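You operate a simulated robot arm through the tools that you are given. There is no shell and no other tool.

You are at the controls of a simulated robot arm. One attempt, no reset.

Task
Fix the green column at about 35, the yellow at about 15.
Fine: pump till the green column stands at about 35 and screw its tube knob shut; pump on till the yellow one stands at about 15 and shut its tube knob too. Leave the board cocks and the bleed screw alone; spill no more than a spoonful.

It is judged by the outcome, as a careful person would: the job done as asked, and still so three seconds after it is handed in. It fails if anything else is knocked over, pushed out of place, dropped, spilled or broken.

Robot
A 7-joint arm with a two-finger parallel gripper, fixed in place. Base frame: the origin is on the floor under the middle of its stand, x ahead of it, y to its left, z up; the work surface is at about z = 0.76. Lengths are in m, angles in rad, forces in N, time in s.
It reaches about 1.372 m from its shoulder. Its first joint turns from -2.601 to 2.601 rad. Payload 3.43 kg.
The TCP is the grasp point between the finger pads, 0.03 m short of the fingertips. In the tool frame z runs along the fingers and y along their closing line. The gripper opens to 0.094 m. The fingers are 0.028 m wide and 0.01 m thick; the gripper's body (0.05 by 0.096 m) begins 0.055 m behind the TCP.
Orientation is that of the tool frame in the base frame, as a unit quaternion [x, y, z, w]. With the fingers straight down and closing along the base's y, the tool's x points along the base's -x, its y along +y and its z along -z.

Tools
- The arm moves only by the tool servo_tool. Its argument "moves" is a list that holds one entry, the list of rows, each a list of 7 numbers: the shift along the tool's x, y, z in units of 40 mm (1.0 is 40 mm), then the turn, a rotation vector about the tool's x, y, z in units of 8 degrees (1.0 is 8 degrees), then the finger opening in m, from 0 to 0.094. In form: [[[dx, dy, dz, rx, ry, rz, grip], ...]]. A call has 1 to 20 rows; each row shifts and turns the commanded pose from where the row before left it, along the tool's axes as they then stand. A call with a number of a shift or a turn outside -1 to 1 is refused whole. A row lasts 0.2 s, in which the tool goes at most 0.05 m and 0.15 rad; a call with a longer step from one row to the next is refused whole, and so is a gripper value outside its range. Where a pose cannot be reached the arm comes as near as it can. A force on the tool above 70 N (or 10 N above the force at the start of the call, whichever is more), or a blocked arm, ends the call early, and 0.2 s more pass. Each finger travels about 0.045 m/s and halts on what it meets, pressing with about 32 N; the grip force reading is that of the motor and also rises with nothing between the fingers. The clock runs only during rows and for 0.2 s after the last one: add rows that do not move to give the fingers time. The reply holds the time, the measured pose of the TCP, the force on the tool along the base axes, the opening and the grip force, in the units named above and with some noise, with the torque about the TCP (base axes, N m) and any sound that the robot's microphone picked up, and new pictures: "views" is both (left out), scene, wrist or none.
- Cameras (640 x 400 px; columns grow to the right, rows downward): "scene" is fixed at [0.2193, -0.5011, 1.4339]; the picture's right is [0.40, -0.91, 0.00], its down [-0.46, -0.20, -0.86] and it looks along [0.79, 0.35, -0.50] (base axes); focal length 343 px, centre (320, 200). "wrist" rides on the gripper at [0.076, 0.014, -0.102] in the tool frame; the picture's right is [-0.18, 0.98, 0.00], its down [-0.75, -0.14, -0.64] and it looks along [-0.63, -0.12, 0.77] (tool axes); focal length 243 px, centre (320, 200). There is no depth. A picture from a camera that has moved, and an enlarged one, comes with that camera's place and axes in the base frame and with its lens.
- zoom(camera, box): a new picture of the part [left, top, right, bottom] of that camera's present view, enlarged. No time passes.
- close_job(): hands the job in; it is judged then, once.

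Places have to be worked out from the pictures, the camera data and where the tool is seen. Open the gripper and draw the arm clear of the work before you hand the job in, unless the task says otherwise.

The tools are called after "Request:" as name(argument=value, ...) on one line, values as JSON. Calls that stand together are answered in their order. servo_tool: Moves the arm, as the interface text tells. Its arguments: {"type":"object","properties":{"moves":{"type":"array","items":{"type":"array","items":{"type":"array","items":{"type":"number"}}}},"views":{"type":"string","enum":["both","scene","wrist","none"]}},"required":["moves"]} The other tools are called the same way: zoom (camera, box) takes an enlarged picture of a part of a camera's view; close_job () hands the job in.

At the start:

```text
time_s: 0.0
tcp_pos: [0.8515, 0.5016, 1.2515]
tcp_rot: [0.0, 1.0, 0.002, 0.003]
wrist_force: [0.1, 0.1, -0.3]
moment: [0.03, 0.02, 0.0]
finger_gap: 0.094
gripper_force: 0.1
```

scene: 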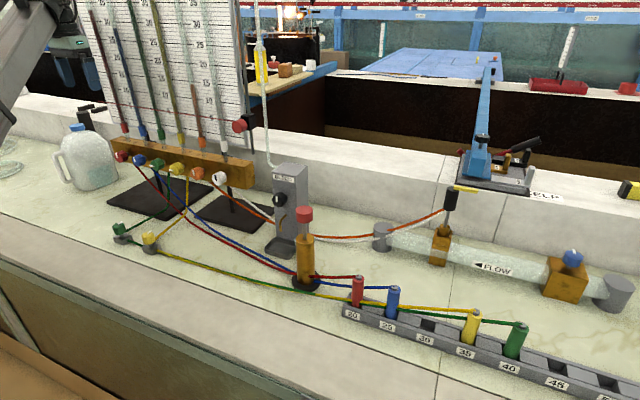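
wrist: 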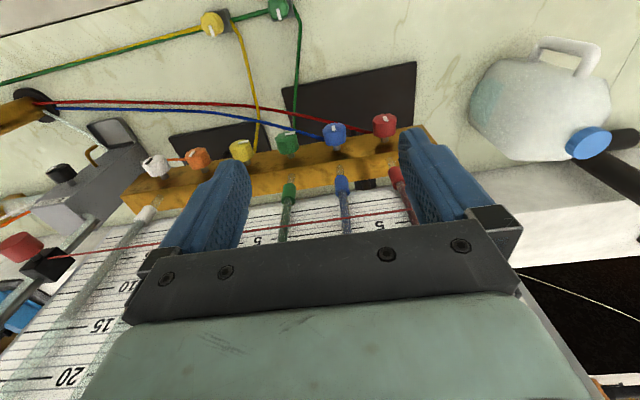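

I start by looking closely at the manometer board, the pump and the tube knobs before moving anything.

Request:
zoom(camera="scene", box=[80, 0, 260, 112])

Request:
zoom(camera="scene", box=[90, 130, 250, 260])

Request:
zoom(camera="scene", box=[240, 150, 400, 310])

Request:
zoom(camera="scene", box=[340, 160, 640, 400])

Request:
zoom(camera="wrist", box=[130, 0, 330, 120])

```text
3.56 times, centred on (170, 56) of scene
camera zoom: at [0.2193, -0.5011, 1.4339], right [0.4, -0.91, 0.0], down [-0.46, -0.2, -0.86], along [0.79, 0.35, -0.5], focal length 1218 px, centre (853, 712)
```

zoom: 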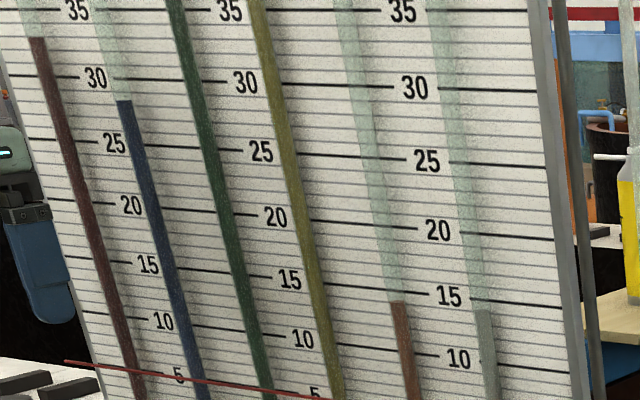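

```text
3.08 times, centred on (170, 195) of scene
camera zoom: at [0.2193, -0.5011, 1.4339], right [0.4, -0.91, 0.0], down [-0.46, -0.2, -0.86], along [0.79, 0.35, -0.5], focal length 1054 px, centre (782, 215)
```

zoom: 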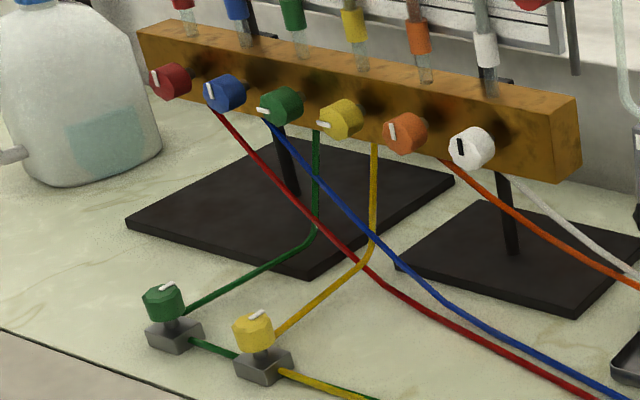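

```text
2.50 times, centred on (320, 230) of scene
camera zoom: at [0.2193, -0.5011, 1.4339], right [0.4, -0.91, 0.0], down [-0.46, -0.2, -0.86], along [0.79, 0.35, -0.5], focal length 856 px, centre (320, 125)
```

zoom: 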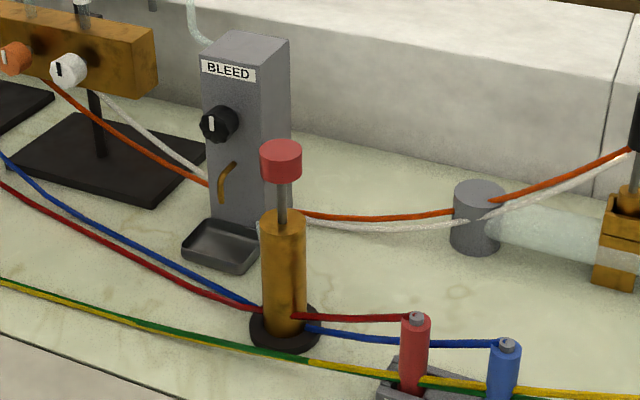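

```text
1.67 times, centred on (490, 280) of scene
camera zoom: at [0.2193, -0.5011, 1.4339], right [0.4, -0.91, 0.0], down [-0.46, -0.2, -0.86], along [0.79, 0.35, -0.5], focal length 571 px, centre (37, 67)
```

zoom: 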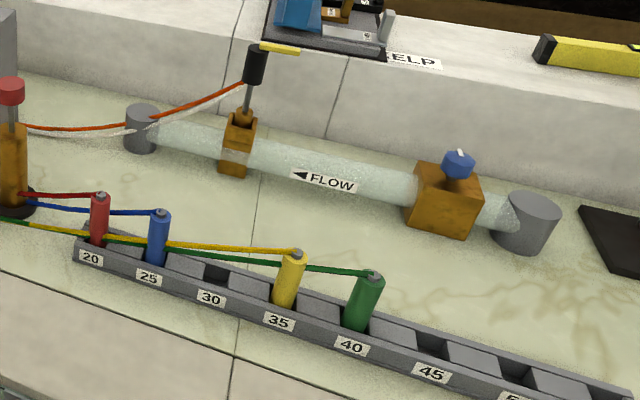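

```text
3.20 times, centred on (230, 60) of wrist
camera zoom: at [0.7741, 0.5155, 1.3534], right [0.18, 0.98, 0.0], down [0.75, -0.14, 0.65], along [0.64, -0.12, -0.76], focal length 776 px, centre (608, 648)
```

zoom: 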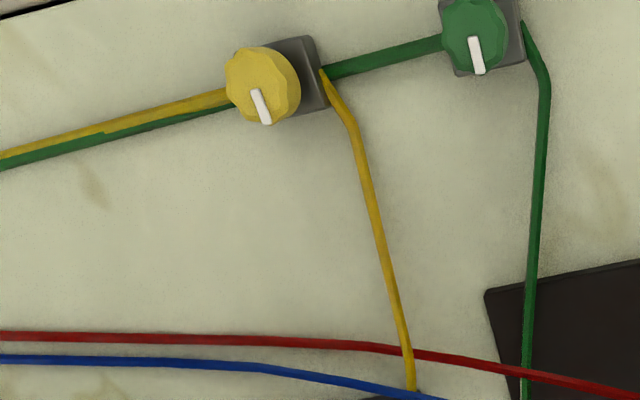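

The board reads red ~33, blue ~29, orange ~14, white ~13, while green and yellow run off the top of the scene picture (above ~36). I locate the green tube knob at about (0.783, 0.443), the yellow one at (0.785, 0.317) and the pump at (0.848, -0.18) with its cap top at z≈1.0. I back the arm off and tilt the wrist to see the upper board.

Request:
servo_tool(moves=[[[1, -0.4, 0, 0, 0, 0, 0.094], [1, -0.4, 0, 0, 0, 0, 0.094], [1, -0.4, 0, 0, 0, 0, 0.094], [1, -0.4, 0, 0, 0, 0, 0.094], [1, -0.4, 0, 0, 0, 0, 0.094], [1, -0.4, 0, 0, 0, 0, 0.094], [0, 0, 0, 0, -1, 0, 0.094], [0, 0, 0, 0, -1, 0, 0.094], [0, 0, 0, 0, -1, 0, 0.094], [0, 0, 0, 0, -1, 0, 0.094], [0, 0, 0, 0, -1, 0, 0.094], [0, 0, 0, 0, -1, 0, 0.094], [0, 0, 0, 0, -1, 0, 0.094]]], views="both")

```text
time_s: 2.8
tcp_pos: [0.647, 0.427, 1.1688]
tcp_rot: [0.001, 0.881, 0.001, 0.474]
wrist_force: [-0.1, 0.1, 0.3]
moment: [0.02, 0.03, 0.0]
finger_gap: 0.0939
gripper_force: 0.1
out of reach, approached as far as the arm can: row 1, 2, 3, 4, 5, 6
camera wrist: at [0.5187, 0.4433, 1.1611], right [0.1, 0.98, 0.16], down [-0.12, -0.14, 0.98], along [0.99, -0.12, 0.1], focal length 243 px, centre (320, 200)
```

scene: 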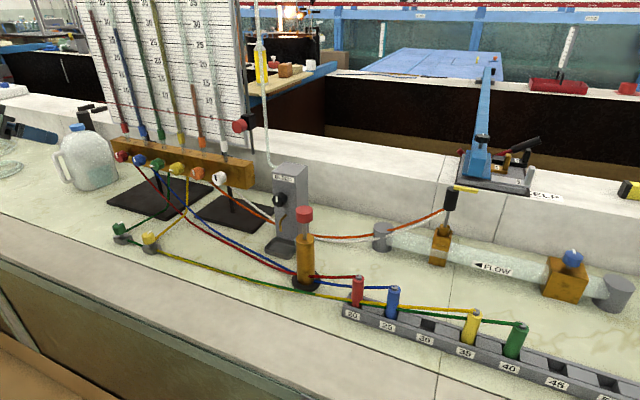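
wrist: 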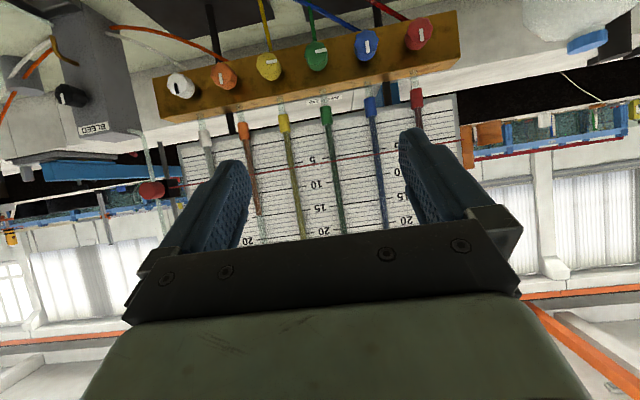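

Pulling back was limited by reach, and the board top is hidden by the gripper. I raise the tool about 0.3 m and tilt a bit more to see the tops of the green and yellow columns.

Request:
servo_tool(moves=[[[-0.83, 0, -0.56, 0, 0, 0, 0.094], [-0.83, 0, -0.56, 0, 0, 0, 0.094], [-0.83, 0, -0.56, 0, 0, 0, 0.094], [-0.83, 0, -0.56, 0, 0, 0, 0.094], [-0.83, 0, -0.56, 0, 0, 0, 0.094], [-0.83, 0, -0.56, 0, 0, 0, 0.094], [-0.83, 0, -0.56, 0, 0, 0, 0.094], [-0.83, 0, -0.56, 0, 0, 0, 0.094], [0, 0, 0, 0, -1, 0, 0.094]]], views="wrist")

```text
time_s: 4.8
tcp_pos: [0.6442, 0.4274, 1.4883]
tcp_rot: [0.0, 0.847, 0.002, 0.532]
wrist_force: [0.4, 0.0, 0.2]
moment: [0.0, -0.02, 0.0]
finger_gap: 0.0938
gripper_force: 0.0
camera wrist: at [0.5179, 0.4424, 1.4635], right [0.08, 0.98, 0.17], down [-0.25, -0.14, 0.96], along [0.96, -0.12, 0.24], focal length 243 px, centre (320, 200)
```

wrist: 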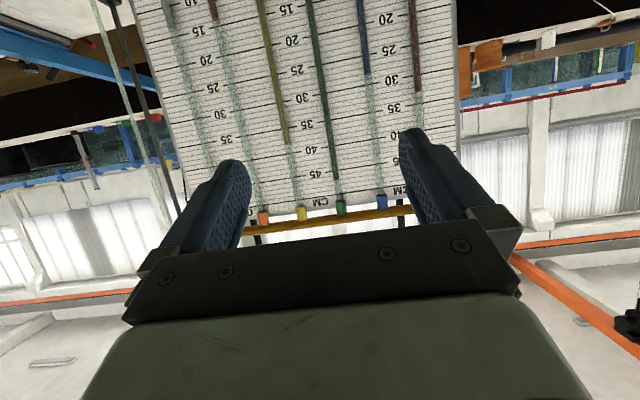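

Request:
zoom(camera="wrist", box=[200, 0, 460, 220])

```text
1.82 times, centred on (330, 110) of wrist
camera zoom: at [0.5179, 0.4424, 1.4635], right [0.08, 0.98, 0.17], down [-0.25, -0.14, 0.96], along [0.96, -0.12, 0.24], focal length 441 px, centre (302, 364)
```

zoom: 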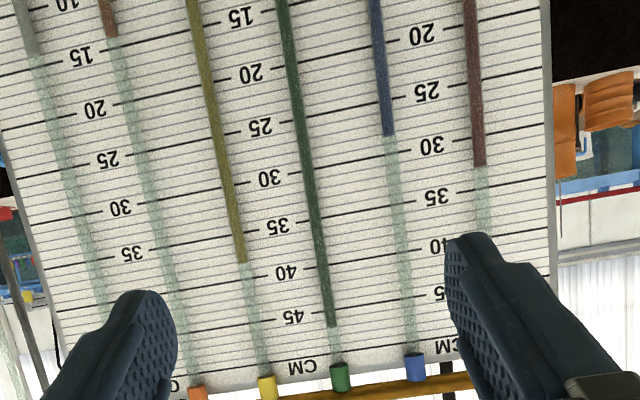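

Green stands at about 46 and yellow at about 38.5, and both share a top manifold with the pump, so pumping should drive them down. I now carry the tool, untilting, over to a point above the pump at about (0.85, -0.18).

Request:
servo_tool(moves=[[[-0.22, -1, 0.45, 0, 0, 0, 0.094], [-0.22, -1, 0.45, 0, 0, 0, 0.094], [-0.22, -1, 0.45, 0, 0, 0, 0.094], [-0.22, -1, 0.45, 0, 0, 0, 0.094], [-0.22, -1, 0.45, 0, 0, 0, 0.094], [-0.22, -1, 0.45, 0, 0, 0, 0.094], [-0.22, -1, 0.45, 0, 0, 0, 0.094], [-0.22, -1, 0.45, 0, 0, 0, 0.094], [0, -0.9, 0, 0, 1, 0, 0.094], [0, -0.9, 0, 0, 1, 0, 0.094], [0, -0.9, 0, 0, 1, 0, 0.094], [0, -0.9, 0, 0, 1, 0, 0.094], [0, -0.9, 0, 0, 1, 0, 0.094], [0, -0.9, 0, 0, 1, 0, 0.094], [0, -0.9, 0, 0, 1, 0, 0.094], [0, -0.9, 0, 0, 1, 0, 0.094]]], views="both")

```text
time_s: 7.8
tcp_pos: [0.8149, -0.1029, 1.4814]
tcp_rot: [0.005, 0.985, 0.0, 0.175]
wrist_force: [19.0, -4.1, -16.9]
moment: [0.05, -0.21, 0.1]
finger_gap: 0.0939
gripper_force: 0.1
out of reach, approached as far as the arm can: row 14
stopped in row 14: the force on the tool passed its limit at 100 N (the readings are from after the stop); the commanded pose is now the measured one
camera wrist: at [0.7063, -0.0868, 1.5516], right [0.18, 0.98, 0.07], down [0.49, -0.15, 0.86], along [0.85, -0.13, -0.5], focal length 243 px, centre (320, 200)
```

scene: 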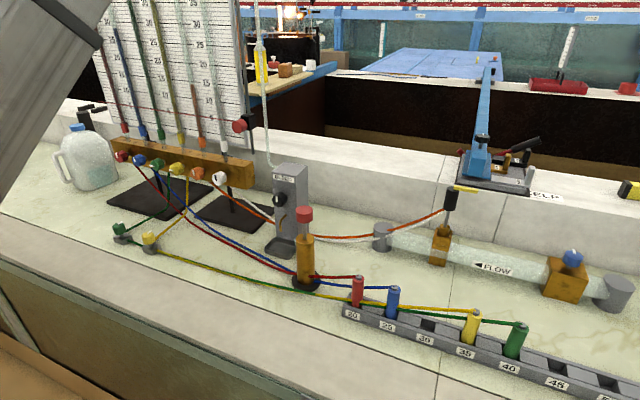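
wrist: 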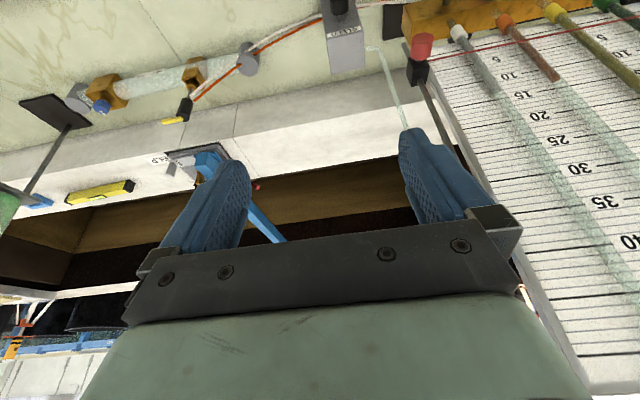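

The call stopped on a force spike in mid-air near (0.81, -0.10, 1.48), with "out of reach" on the same row. Nothing looks touched in either picture, so it was probably a joint limit up high. I lower the tool gently and watch the force.

Request:
servo_tool(moves=[[[0, 0, 0, 0, 0, 0, 0.094], [0.17, 0, 0.47, 0, 0, 0, 0.094], [0.17, 0, 0.47, 0, 0, 0, 0.094], [0.17, 0, 0.47, 0, 0, 0, 0.094], [0.17, 0, 0.47, 0, 0, 0, 0.094]]], views="both")

```text
time_s: 9.0
tcp_pos: [0.8133, -0.1018, 1.4018]
tcp_rot: [0.006, 0.985, 0.001, 0.172]
wrist_force: [0.3, 1.0, 0.5]
moment: [-0.03, -0.02, 0.03]
finger_gap: 0.0941
gripper_force: 0.1
camera wrist: at [0.7059, -0.0854, 1.4722], right [0.18, 0.98, 0.07], down [0.49, -0.15, 0.86], along [0.85, -0.13, -0.51], focal length 243 px, centre (320, 200)
```

scene: 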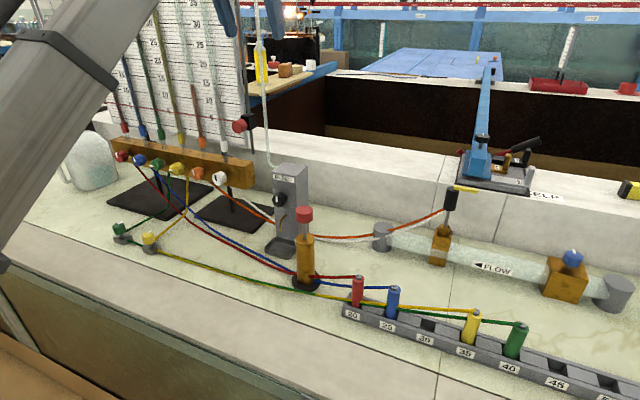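
wrist: 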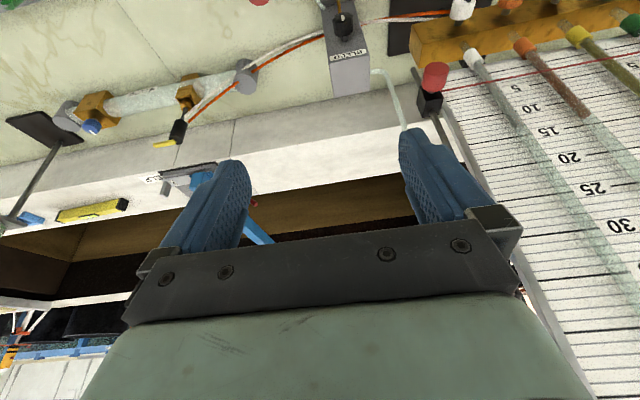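

Force is back to zero. I continue down to about z = 1.2, untilting the last 20° and closing in on (0.848, -0.18) in small steps.

Request:
servo_tool(moves=[[[0.2, -0.2, 0.56, 0, 0, 0, 0.094], [0.2, -0.2, 0.56, 0, 0, 0, 0.094], [0.2, -0.2, 0.56, 0, 0, 0, 0.094], [0.2, -0.2, 0.56, 0, 0, 0, 0.094], [0, -0.2, 0, 0, 0.5, 0, 0.094], [0, -0.2, 0, 0, 0.5, 0, 0.094], [0, -0.2, 0, 0, 0.5, 0, 0.094], [0, -0.2, 0, 0, 0.5, 0, 0.094], [0, -0.2, 0, 0, 0.48, 0, 0.094], [-0.3, -0.1, 0.5, 0, 0, 0, 0.094], [-0.3, 0, 0.5, 0, 0, 0, 0.094], [-0.3, 0, 0.5, 0, 0, 0, 0.094]]], views="both")

```text
time_s: 10.6
tcp_pos: [0.8217, -0.1571, 1.302]
tcp_rot: [0.01, 0.996, -0.001, 0.086]
wrist_force: [14.8, -3.3, -18.7]
moment: [-0.04, -0.12, -0.03]
finger_gap: 0.0941
gripper_force: 0.0
out of reach, approached as far as the arm can: row 7, 8
stopped in row 8: the force on the tool passed its limit at 95 N (the readings are from after the stop); the commanded pose is now the measured one
camera wrist: at [0.7283, -0.1404, 1.3893], right [0.2, 0.98, 0.03], down [0.63, -0.15, 0.76], along [0.75, -0.13, -0.65], focal length 243 px, centre (320, 200)
```

scene: 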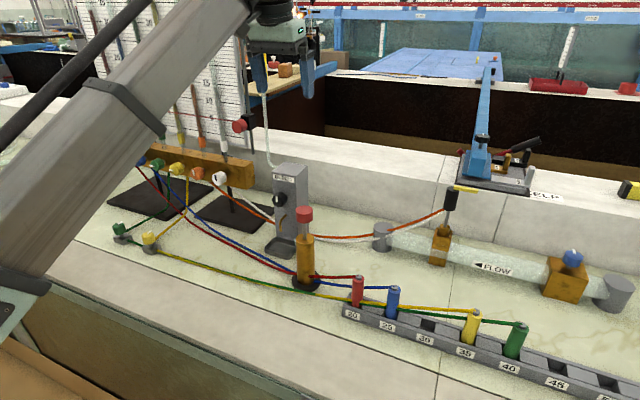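
wrist: 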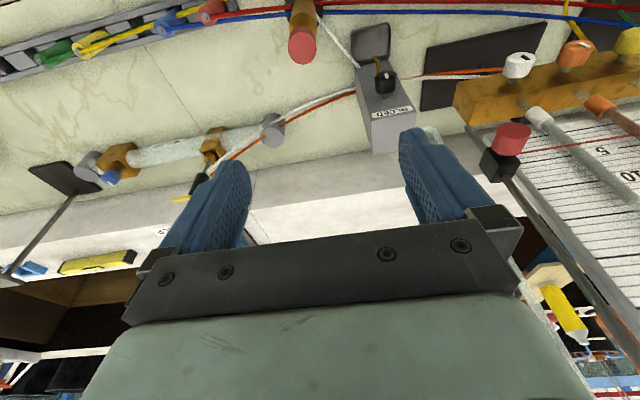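

Another stop at the reach limit while untilting: close in and high, the wrist can't point fully down. Going lower should free it, so I drop 0.12 m at the present tilt and then untilt slowly.

Request:
servo_tool(moves=[[[0, 0, 0, 0, 0, 0, 0.094], [0.087, 0, 0.49, 0, 0, 0, 0.094], [0.087, 0, 0.49, 0, 0, 0, 0.094], [0.087, 0, 0.49, 0, 0, 0, 0.094], [0.087, 0, 0.49, 0, 0, 0, 0.094], [0.087, 0, 0.49, 0, 0, 0, 0.094], [0.087, 0, 0.49, 0, 0, 0, 0.094], [0, 0, 0, 0, 0.25, 0, 0.094], [0, 0, 0, 0, 0.25, 0, 0.094], [0, 0, 0, 0, 0.25, 0, 0.094], [0, 0, 0, 0, 0.25, 0, 0.094]]], views="both")

```text
time_s: 13.0
tcp_pos: [0.8208, -0.1572, 1.1839]
tcp_rot: [0.011, 1.0, -0.001, 0.018]
wrist_force: [27.1, -1.7, -43.9]
moment: [-1.01, -0.08, -0.63]
finger_gap: 0.0938
gripper_force: 0.2
camera wrist: at [0.7405, -0.1408, 1.2817], right [0.21, 0.98, 0.0], down [0.73, -0.16, 0.67], along [0.66, -0.13, -0.74], focal length 243 px, centre (320, 200)
```

scene: 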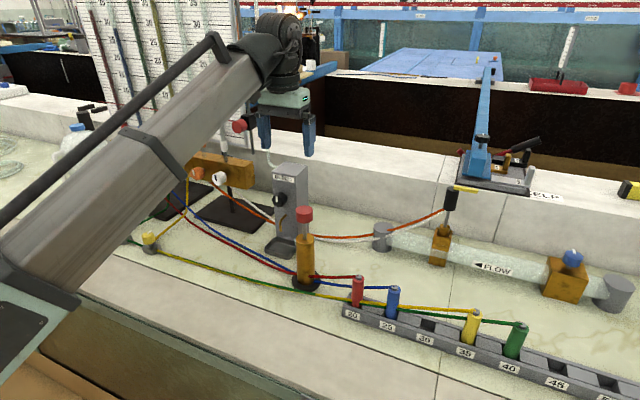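
wrist: 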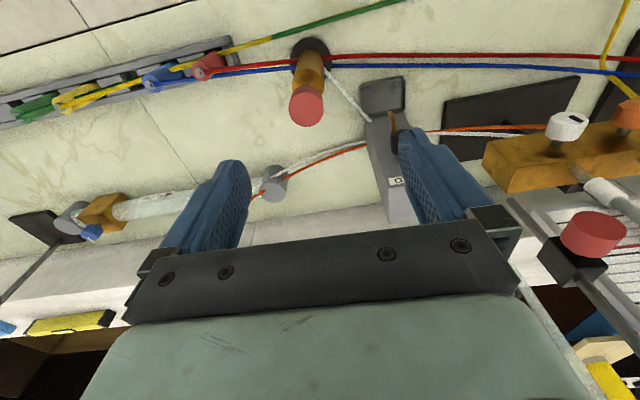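

There is a steady (27, -2, -44) N load now. Nothing in the scene touches the fingers, so I judge the hand is being folded against its own forearm at this steep wrist angle. I tilt back by about 12° to free it, then go lower keeping some tilt.

Request:
servo_tool(moves=[[[0, 0, 0, 0, -0.5, 0, 0.094], [0, 0, 0, 0, -0.5, 0, 0.094], [0, 0, 0, 0, -0.5, 0, 0.094], [0, 0, 0, 0, 0, 0, 0.094]]], views="scene")

```text
time_s: 14.0
tcp_pos: [0.8195, -0.1582, 1.1827]
tcp_rot: [0.009, 0.993, -0.001, 0.12]
wrist_force: [-0.4, 0.3, 0.7]
moment: [-0.01, 0.03, -0.01]
finger_gap: 0.0941
gripper_force: 0.1
```

scene: 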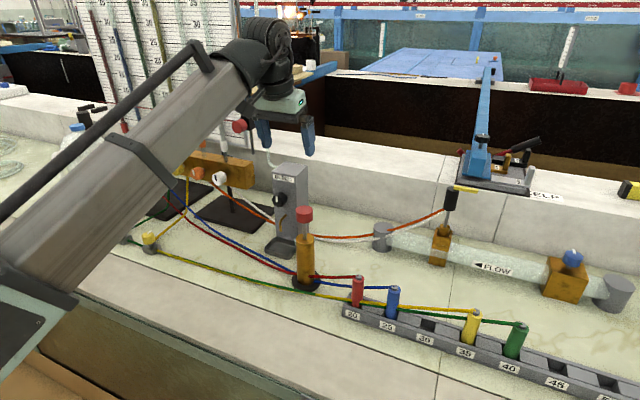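

The load vanished, confirming it was self-contact. Keeping about 14° tilt, I descend to z≈1.07 and centre over the pump cap at about (0.847, -0.178).

Request:
servo_tool(moves=[[[0.12, -0.1, 0.485, 0, 0, 0, 0.094], [0.12, -0.1, 0.485, 0, 0, 0, 0.094], [0.12, -0.1, 0.485, 0, 0, 0, 0.094], [0.12, -0.1, 0.485, 0, 0, 0, 0.094], [0.12, -0.1, 0.485, 0, 0, 0, 0.094], [-0.2, 0, 0.05, 0, 0.25, 0, 0.094], [-0.2, 0, 0.05, 0, 0.25, 0, 0.094], [0, 0, 0, 0, 0.25, 0, 0.094], [0, 0, 0, 0, 0.25, 0, 0.094]]], views="both")

```text
time_s: 16.0
tcp_pos: [0.8362, -0.1781, 1.083]
tcp_rot: [0.01, 0.999, -0.001, 0.05]
wrist_force: [-0.1, -0.2, 0.0]
moment: [-0.01, -0.04, -0.01]
finger_gap: 0.094
gripper_force: 0.1
camera wrist: at [0.749, -0.1618, 1.177], right [0.2, 0.98, 0.02], down [0.68, -0.15, 0.71], along [0.7, -0.13, -0.7], focal length 243 px, centre (320, 200)
```

scene: 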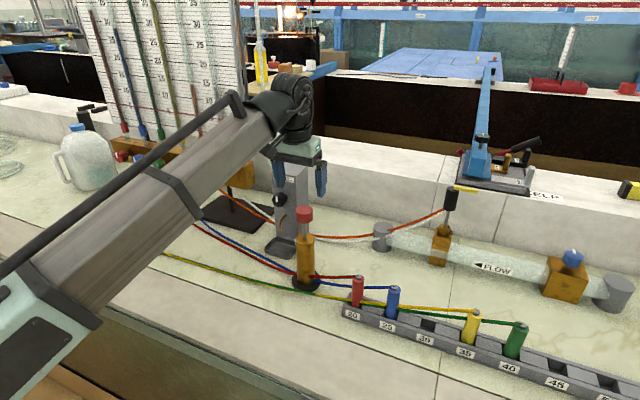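
wrist: 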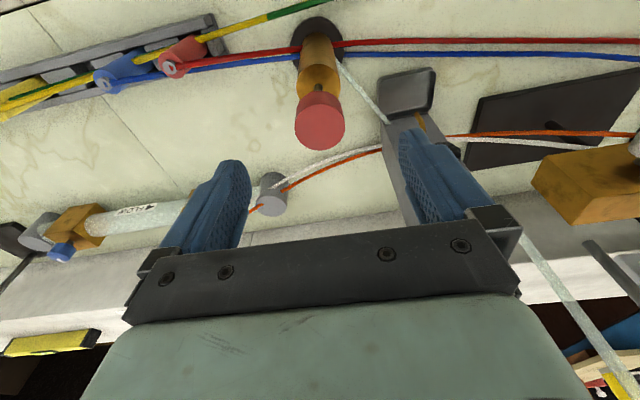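

No load here at ~6° tilt; the cap's top centre is at about (0.844, -0.178, 1.0). I close the fingers, straighten the tool, and lower the closed fingertips to just above the cap.

Request:
servo_tool(moves=[[[0, 0, 0, 0, 0.35, 0, 0.0], [0, 0, 0, 0, 0.35, 0, 0.0], [-0.2, 0, 0, 0, 0, 0, 0.0], [0, 0, 0, 0, 0, 0, 0.0], [0, 0, 0, 0, 0, 0, 0.0], [0, 0, 0.5, 0, 0, 0, 0.0], [0, 0, 0.5, 0, 0, 0, 0.0]]], views="both")

```text
time_s: 17.6
tcp_pos: [0.8419, -0.1736, 1.0427]
tcp_rot: [0.01, 1.0, 0.0, 0.0]
wrist_force: [0.0, 0.0, 0.4]
moment: [0.0, 0.01, 0.0]
finger_gap: 0.0001
gripper_force: 32.3
camera wrist: at [0.7656, -0.1584, 1.1443], right [0.2, 0.98, 0.0], down [0.75, -0.16, 0.64], along [0.63, -0.13, -0.77], focal length 243 px, centre (320, 200)
```

scene: 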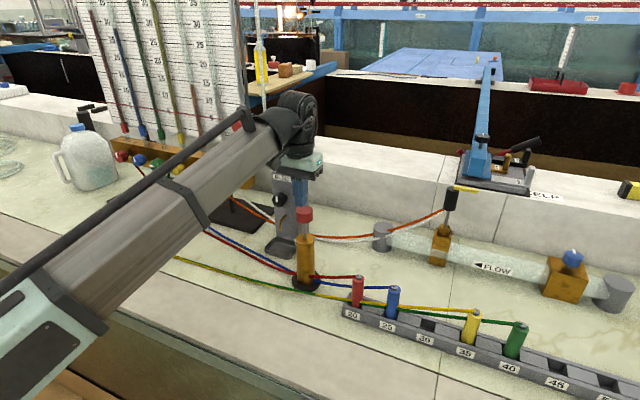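
wrist: 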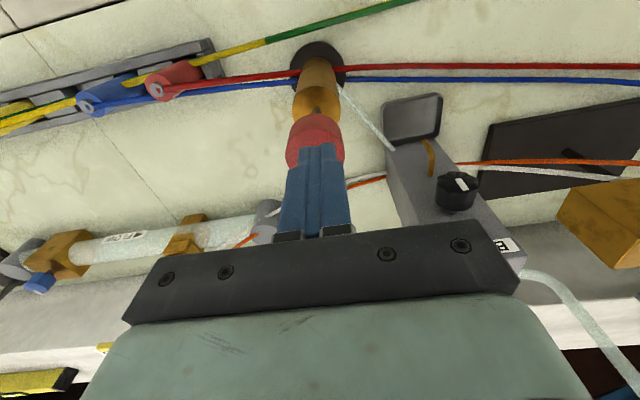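

The tool is vertical with zero load, tips at about z = 1.013 just over the cap. I lower in 4 mm steps to make contact and press the plunger slightly as a test.

Request:
servo_tool(moves=[[[-0.05, -0.1, 0.1, 0, 0, 0, 0.0], [0, 0, 0.1, 0, 0, 0, 0.0], [0, 0, 0.1, 0, 0, 0, 0.0], [0, 0, 0.1, 0, 0, 0, 0.0], [0, 0, 0.1, 0, 0, 0, 0.0]]], views="both")

Request:
zoom(camera="scene", box=[80, 0, 260, 112])

```text
time_s: 18.8
tcp_pos: [0.8466, -0.1824, 1.0225]
tcp_rot: [0.01, 1.0, 0.001, 0.001]
wrist_force: [0.7, 1.0, 0.8]
moment: [0.02, 0.0, -0.02]
finger_gap: 0.0002
gripper_force: 32.2
camera wrist: at [0.7689, -0.1658, 1.1252], right [0.2, 0.98, 0.0], down [0.75, -0.16, 0.64], along [0.63, -0.13, -0.77], focal length 243 px, centre (320, 200)
```

scene: 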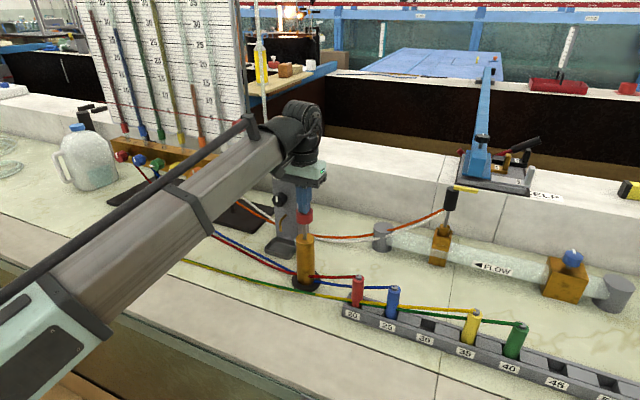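
wrist: 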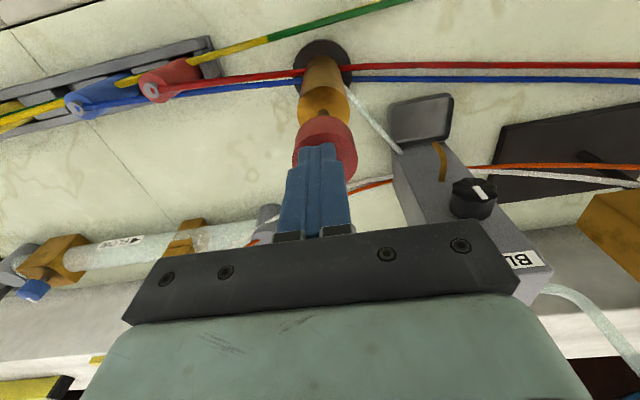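

```text
3.56 times, centred on (170, 56) of scene
camera zoom: at [0.2193, -0.5011, 1.4339], right [0.4, -0.91, 0.0], down [-0.46, -0.2, -0.86], along [0.79, 0.35, -0.5], focal length 1218 px, centre (853, 712)
```

zoom: 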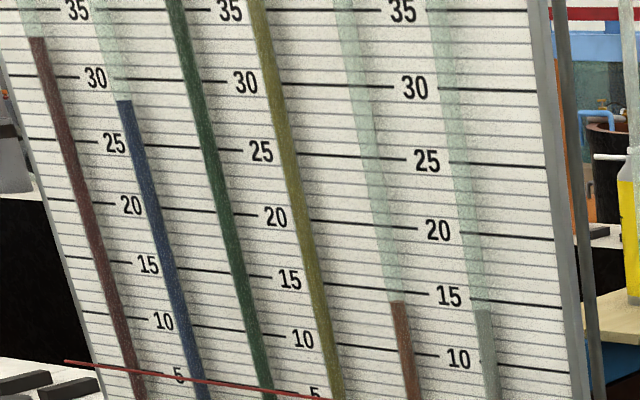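

Tips are at z≈0.992 with almost no load and no column has moved. I check closely whether the tips are touching the cap.

Request:
zoom(camera="scene", box=[265, 170, 345, 300])

Request:
zoom(camera="wrist", box=[260, 60, 400, 240])

```text
3.08 times, centred on (305, 235) of scene
camera zoom: at [0.2193, -0.5011, 1.4339], right [0.4, -0.91, 0.0], down [-0.46, -0.2, -0.86], along [0.79, 0.35, -0.5], focal length 1054 px, centre (366, 92)
```

zoom: 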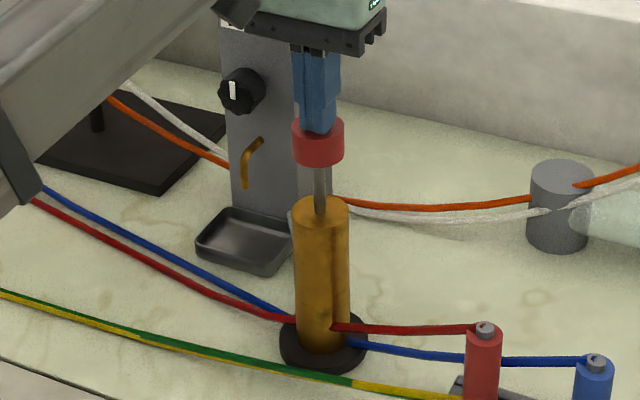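

```text
2.22 times, centred on (330, 150) of wrist
camera zoom: at [0.7689, -0.1658, 1.1252], right [0.2, 0.98, 0.0], down [0.75, -0.16, 0.64], along [0.63, -0.13, -0.77], focal length 539 px, centre (298, 311)
```

zoom: 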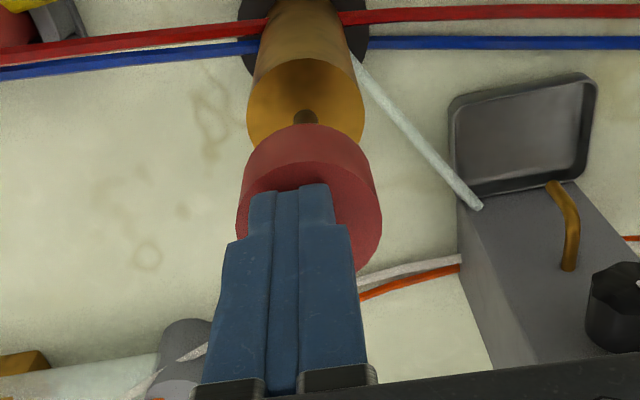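

The tips hover right at the cap's top face, about 8 mm too far to -y. I shift +y and keep lowering in small steps until I feel contact.

Request:
servo_tool(moves=[[[0, 0.2, -0.1, 0, 0, 0, 0.0], [0, 0, 0.1, 0, 0, 0, 0.0], [0, 0, 0.1, 0, 0, 0, 0.0], [0, 0, 0.1, 0, 0, 0, 0.0], [0, 0, 0.1, 0, 0, 0, 0.0]]], views="both")

Request:
zoom(camera="scene", box=[265, 170, 345, 300])

Request:
zoom(camera="scene", box=[80, 0, 260, 112])

```text
time_s: 20.0
tcp_pos: [0.8453, -0.1744, 1.0108]
tcp_rot: [0.01, 1.0, -0.001, 0.001]
wrist_force: [0.2, -2.5, 3.7]
moment: [-0.04, 0.05, 0.03]
finger_gap: 0.0
gripper_force: 32.2
camera wrist: at [0.7685, -0.157, 1.112], right [0.2, 0.98, 0.0], down [0.75, -0.16, 0.64], along [0.63, -0.13, -0.77], focal length 243 px, centre (320, 200)
```

scene: 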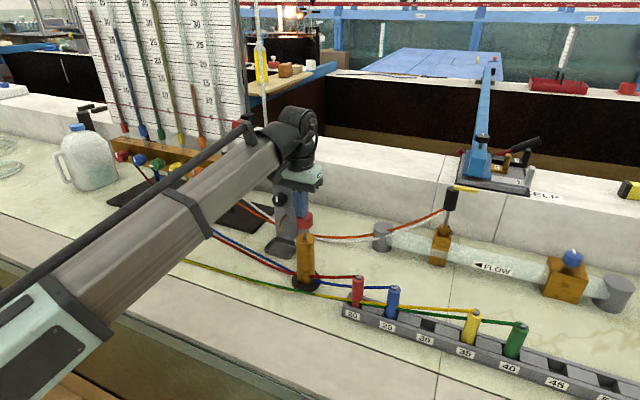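
wrist: 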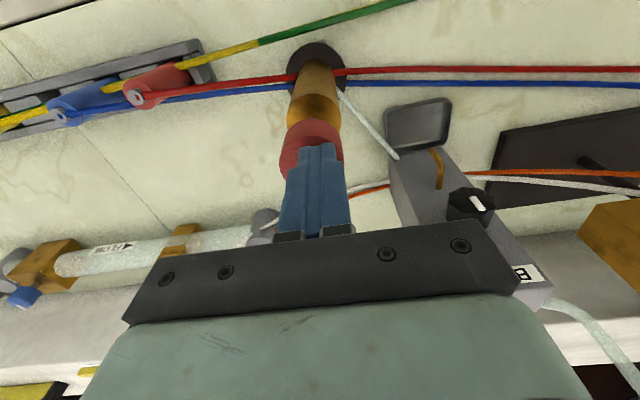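

```text
3.08 times, centred on (305, 235) of scene
camera zoom: at [0.2193, -0.5011, 1.4339], right [0.4, -0.91, 0.0], down [-0.46, -0.2, -0.86], along [0.79, 0.35, -0.5], focal length 1054 px, centre (366, 92)
```

zoom: 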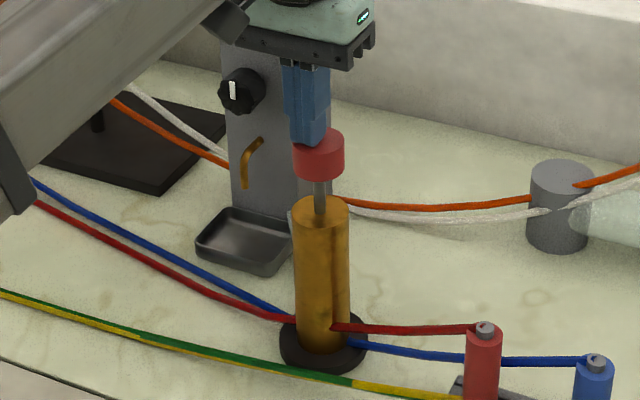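

```text
3.56 times, centred on (170, 56) of scene
camera zoom: at [0.2193, -0.5011, 1.4339], right [0.4, -0.91, 0.0], down [-0.46, -0.2, -0.86], along [0.79, 0.35, -0.5], focal length 1218 px, centre (853, 712)
```

zoom: 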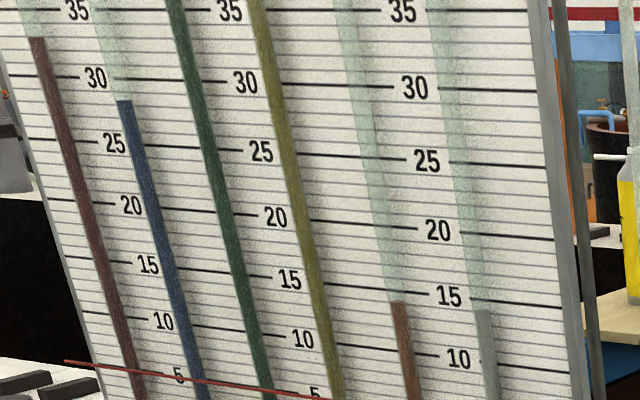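

Light contact (≈4 N upward) with tips at z≈0.981; the tips now sit slightly to the +y side of the cap centre. I lift 4 mm, shift back 5 mm in -y, and press down further in small steps.

Request:
servo_tool(moves=[[[0, 0, -0.15, 0, 0, 0, 0.0], [-0.05, -0.12, 0, 0, 0, 0, 0.0], [0, 0, 0.1, 0, 0, 0, 0.0], [0, 0, 0.1, 0, 0, 0, 0.0], [0, 0, 0.1, 0, 0, 0, 0.0], [0, 0, 0.1, 0, 0, 0, 0.0]]], views="both")

Request:
zoom(camera="scene", box=[265, 170, 345, 300])

Request:
zoom(camera="scene", box=[80, 0, 260, 112])

```text
time_s: 21.4
tcp_pos: [0.8474, -0.1788, 0.9998]
tcp_rot: [0.009, 1.0, 0.0, 0.0]
wrist_force: [2.3, 1.5, 3.8]
moment: [0.08, -0.01, -0.03]
finger_gap: 0.0
gripper_force: 32.0
camera wrist: at [0.7699, -0.1624, 1.1024], right [0.2, 0.98, 0.0], down [0.75, -0.16, 0.64], along [0.63, -0.13, -0.77], focal length 243 px, centre (320, 200)
```

scene: 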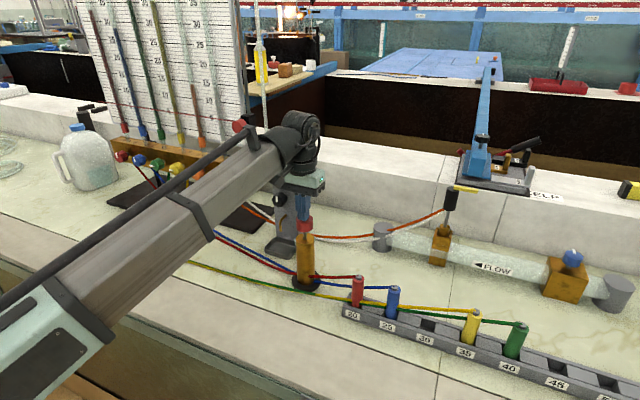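
wrist: 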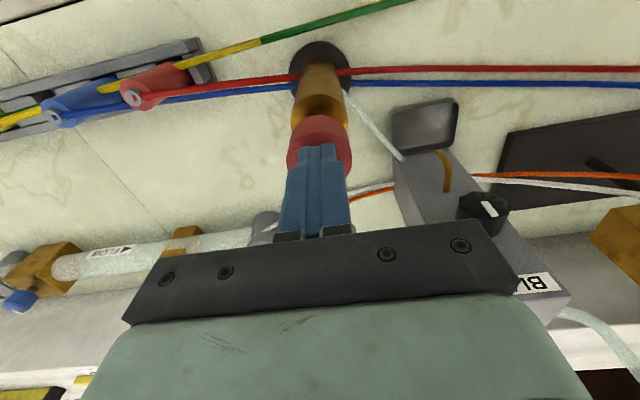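

```text
3.08 times, centred on (305, 235) of scene
camera zoom: at [0.2193, -0.5011, 1.4339], right [0.4, -0.91, 0.0], down [-0.46, -0.2, -0.86], along [0.79, 0.35, -0.5], focal length 1054 px, centre (366, 92)
```

zoom: 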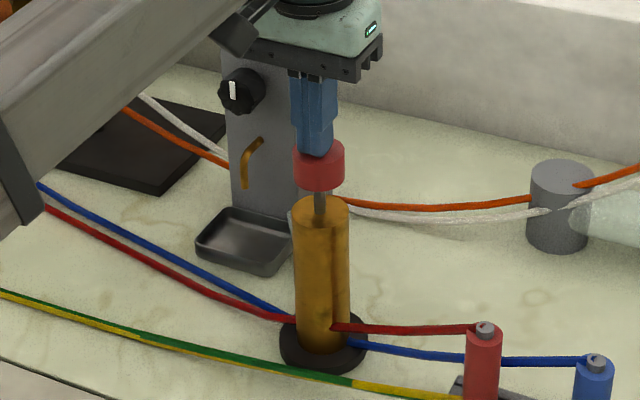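

```text
3.56 times, centred on (170, 56) of scene
camera zoom: at [0.2193, -0.5011, 1.4339], right [0.4, -0.91, 0.0], down [-0.46, -0.2, -0.86], along [0.79, 0.35, -0.5], focal length 1218 px, centre (853, 712)
```

zoom: 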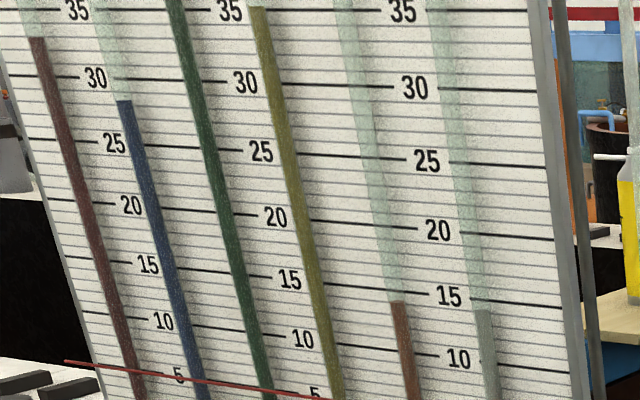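

Pushing works: the cap is down ~28 mm from its rest with only ~4 N, yellow has dropped to about 35 (from ~38.5), and red, blue, orange and white stay put. I continue the stroke about 12 mm more and look again.

Request:
servo_tool(moves=[[[0, 0, 0.1, 0, 0, 0, 0.0], [0, 0, 0.1, 0, 0, 0, 0.0], [0, 0, 0.1, 0, 0, 0, 0.0], [0, 0, 0, 0, 0, 0, 0.0], [0, 0, 0, 0, 0, 0, 0.0]]], views="scene")

Request:
zoom(camera="scene", box=[265, 170, 345, 300])

Request:
zoom(camera="scene", box=[80, 0, 260, 112])

```text
time_s: 22.6
tcp_pos: [0.8465, -0.1773, 0.9885]
tcp_rot: [0.01, 1.0, 0.001, 0.001]
wrist_force: [0.9, -2.1, 4.5]
moment: [-0.04, 0.04, -0.01]
finger_gap: 0.0001
gripper_force: 31.8
```

scene: 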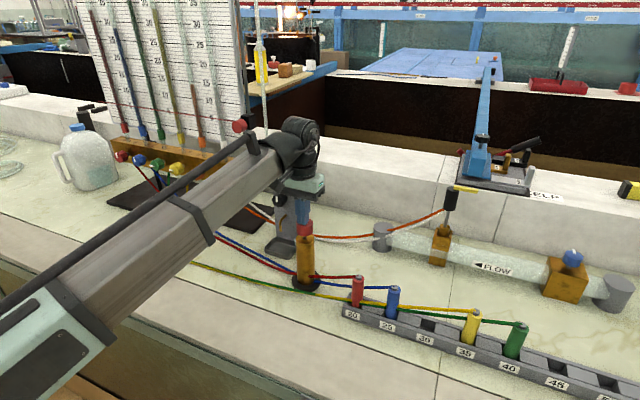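

```text
3.08 times, centred on (305, 235) of scene
camera zoom: at [0.2193, -0.5011, 1.4339], right [0.4, -0.91, 0.0], down [-0.46, -0.2, -0.86], along [0.79, 0.35, -0.5], focal length 1054 px, centre (366, 92)
```

zoom: 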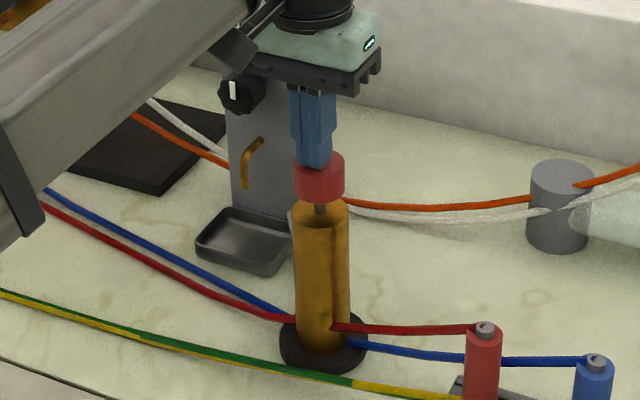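

```text
3.56 times, centred on (170, 56) of scene
camera zoom: at [0.2193, -0.5011, 1.4339], right [0.4, -0.91, 0.0], down [-0.46, -0.2, -0.86], along [0.79, 0.35, -0.5], focal length 1218 px, centre (853, 712)
```

zoom: 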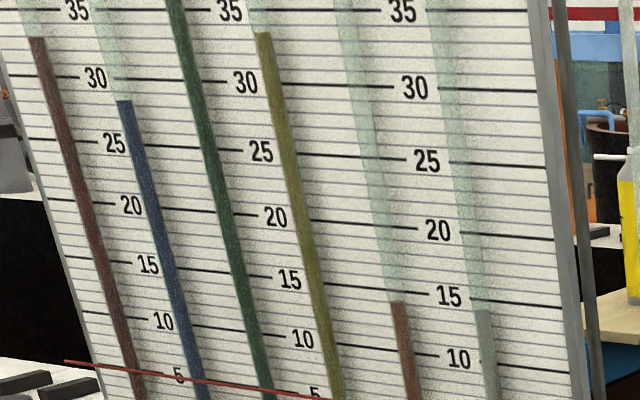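

Yellow is at ~33.3 now (about 0.16 per mm of stroke), so green should be near 41. I finish the stroke about 10 mm more, then lift slightly to see whether the plunger springs back and the levels hold.

Request:
servo_tool(moves=[[[0, 0, 0.1, 0, 0, 0, 0.0], [0, 0, 0.1, 0, 0, 0, 0.0], [0, 0, 0, 0, 0, 0, 0.0], [0, 0, -0.2, 0, 0, 0, 0.0], [0, 0, -0.3, 0, 0, 0, 0.0], [0, 0, -0.3, 0, 0, 0, 0.0], [0, 0, -0.3, 0, 0, 0, 0.0], [0, 0, -0.3, 0, 0, 0, 0.0], [0, 0, 0, 0, 0, 0, 0.0]]], views="scene")

Request:
zoom(camera="scene", box=[265, 170, 345, 300])

Request:
zoom(camera="scene", box=[80, 0, 260, 112])

```text
time_s: 24.6
tcp_pos: [0.8478, -0.1797, 1.0385]
tcp_rot: [0.01, 1.0, 0.001, 0.001]
wrist_force: [-0.7, 0.0, -0.6]
moment: [-0.01, -0.03, -0.03]
finger_gap: 0.0
gripper_force: 31.8
```

scene: 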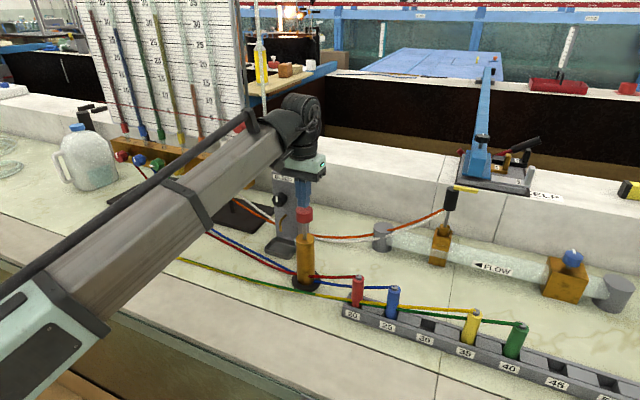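

```text
3.08 times, centred on (305, 235) of scene
camera zoom: at [0.2193, -0.5011, 1.4339], right [0.4, -0.91, 0.0], down [-0.46, -0.2, -0.86], along [0.79, 0.35, -0.5], focal length 1054 px, centre (366, 92)
```

zoom: 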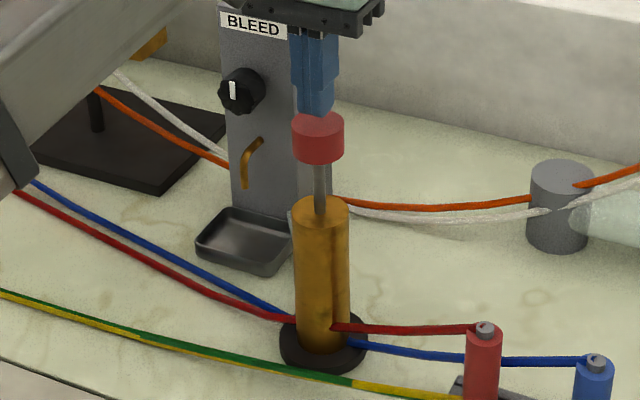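

```text
3.56 times, centred on (170, 56) of scene
camera zoom: at [0.2193, -0.5011, 1.4339], right [0.4, -0.91, 0.0], down [-0.46, -0.2, -0.86], along [0.79, 0.35, -0.5], focal length 1218 px, centre (853, 712)
```

zoom: 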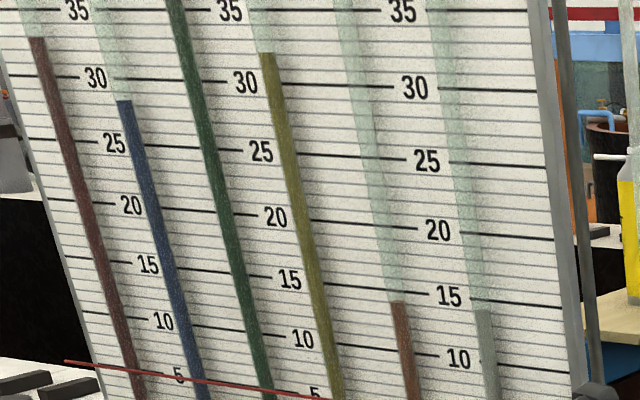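

The plunger springs back fully and the level holds: yellow ≈ 31.8, so green ≈ 39.3; one full stroke is worth about 6.5. Green needs about 4.3 more, so I make a partial stroke of about 24 mm and check.

Request:
servo_tool(moves=[[[0, 0, 0.2, 0, 0, 0, 0.0], [0, 0, 0.2, 0, 0, 0, 0.0], [0, 0, 0.2, 0, 0, 0, 0.0], [0, 0, 0.15, 0, 0, 0, 0.0], [0, 0, 0.1, 0, 0, 0, 0.0], [0, 0, 0, 0, 0, 0, 0.0]]], views="scene")

Request:
zoom(camera="scene", box=[100, 0, 180, 50])

```text
time_s: 26.0
tcp_pos: [0.8468, -0.1778, 1.0035]
tcp_rot: [0.009, 1.0, -0.001, 0.001]
wrist_force: [0.9, -1.4, 3.5]
moment: [-0.06, 0.04, 0.03]
finger_gap: 0.0
gripper_force: 32.5
```

scene: 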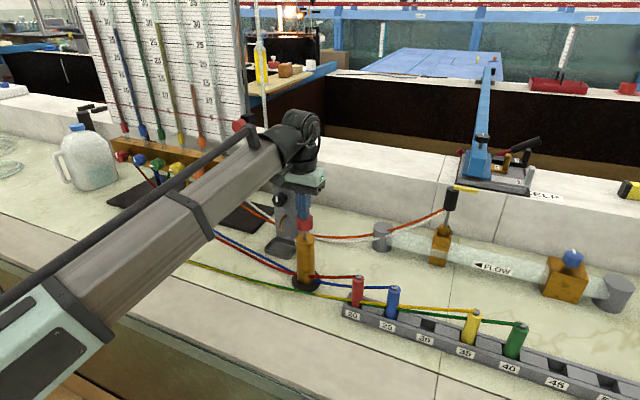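

```text
8.00 times, centred on (140, 25) of scene
camera zoom: at [0.2193, -0.5011, 1.4339], right [0.4, -0.91, 0.0], down [-0.46, -0.2, -0.86], along [0.79, 0.35, -0.5], focal length 2741 px, centre (1760, 1600)
```

zoom: 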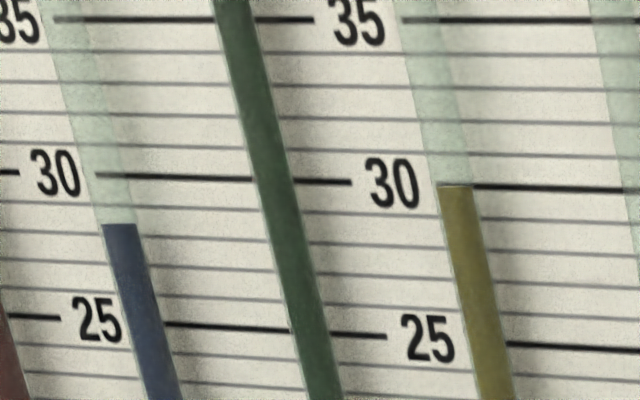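

Yellow is at 30.0, so green ≈ 37.5. I push another 8 mm and re-read.

Request:
servo_tool(moves=[[[0, 0, 0.1, 0, 0, 0, 0.0], [0, 0, 0.1, 0, 0, 0, 0.0], [0, 0, 0, 0, 0, 0, 0.0]]], views="scene")

Request:
zoom(camera="scene", box=[100, 0, 180, 50])

```text
time_s: 26.8
tcp_pos: [0.847, -0.1779, 0.9937]
tcp_rot: [0.01, 1.0, 0.0, 0.001]
wrist_force: [-1.6, 1.6, 4.4]
moment: [0.02, 0.1, -0.05]
finger_gap: 0.0001
gripper_force: 31.5
```

scene: 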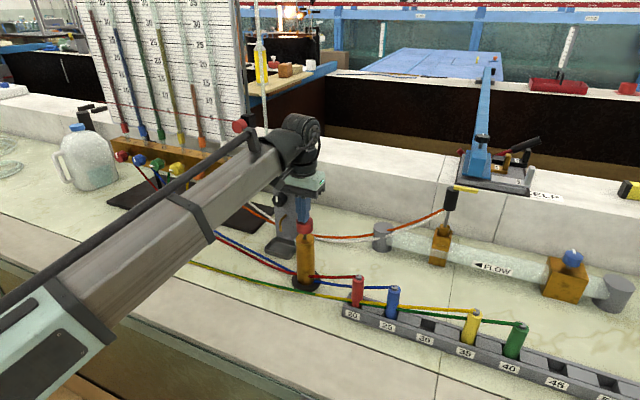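

```text
8.00 times, centred on (140, 25) of scene
camera zoom: at [0.2193, -0.5011, 1.4339], right [0.4, -0.91, 0.0], down [-0.46, -0.2, -0.86], along [0.79, 0.35, -0.5], focal length 2741 px, centre (1760, 1600)
```

zoom: 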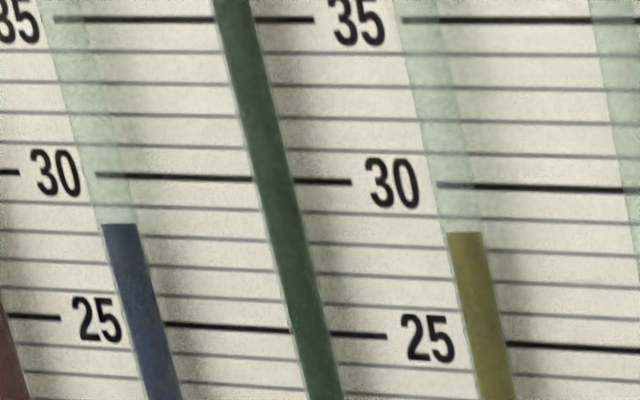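

Yellow ≈ 28.5, green just above the picture edge (≈36). I push 4 mm more.

Request:
servo_tool(moves=[[[0, 0, 0.1, 0, 0, 0, 0.0], [0, 0, 0, 0, 0, 0, 0.0], [0, 0, 0, 0, 0, 0, 0.0]]], views="scene")

Request:
zoom(camera="scene", box=[100, 0, 180, 50])

```text
time_s: 27.6
tcp_pos: [0.8479, -0.1795, 0.9904]
tcp_rot: [0.01, 1.0, 0.0, 0.001]
wrist_force: [-1.0, 2.7, 4.7]
moment: [0.07, 0.06, 0.01]
finger_gap: 0.0
gripper_force: 32.0
```

scene: 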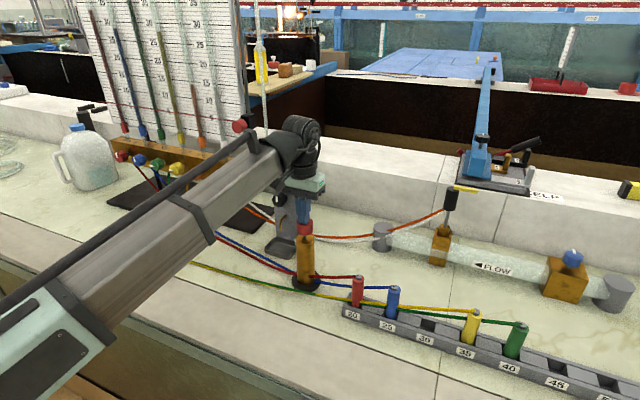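

```text
8.00 times, centred on (140, 25) of scene
camera zoom: at [0.2193, -0.5011, 1.4339], right [0.4, -0.91, 0.0], down [-0.46, -0.2, -0.86], along [0.79, 0.35, -0.5], focal length 2741 px, centre (1760, 1600)
```

zoom: 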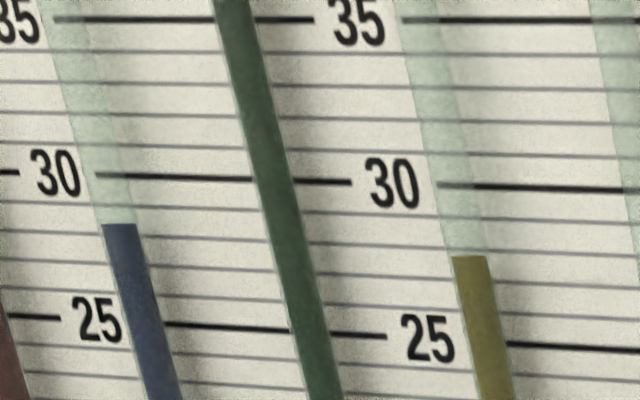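

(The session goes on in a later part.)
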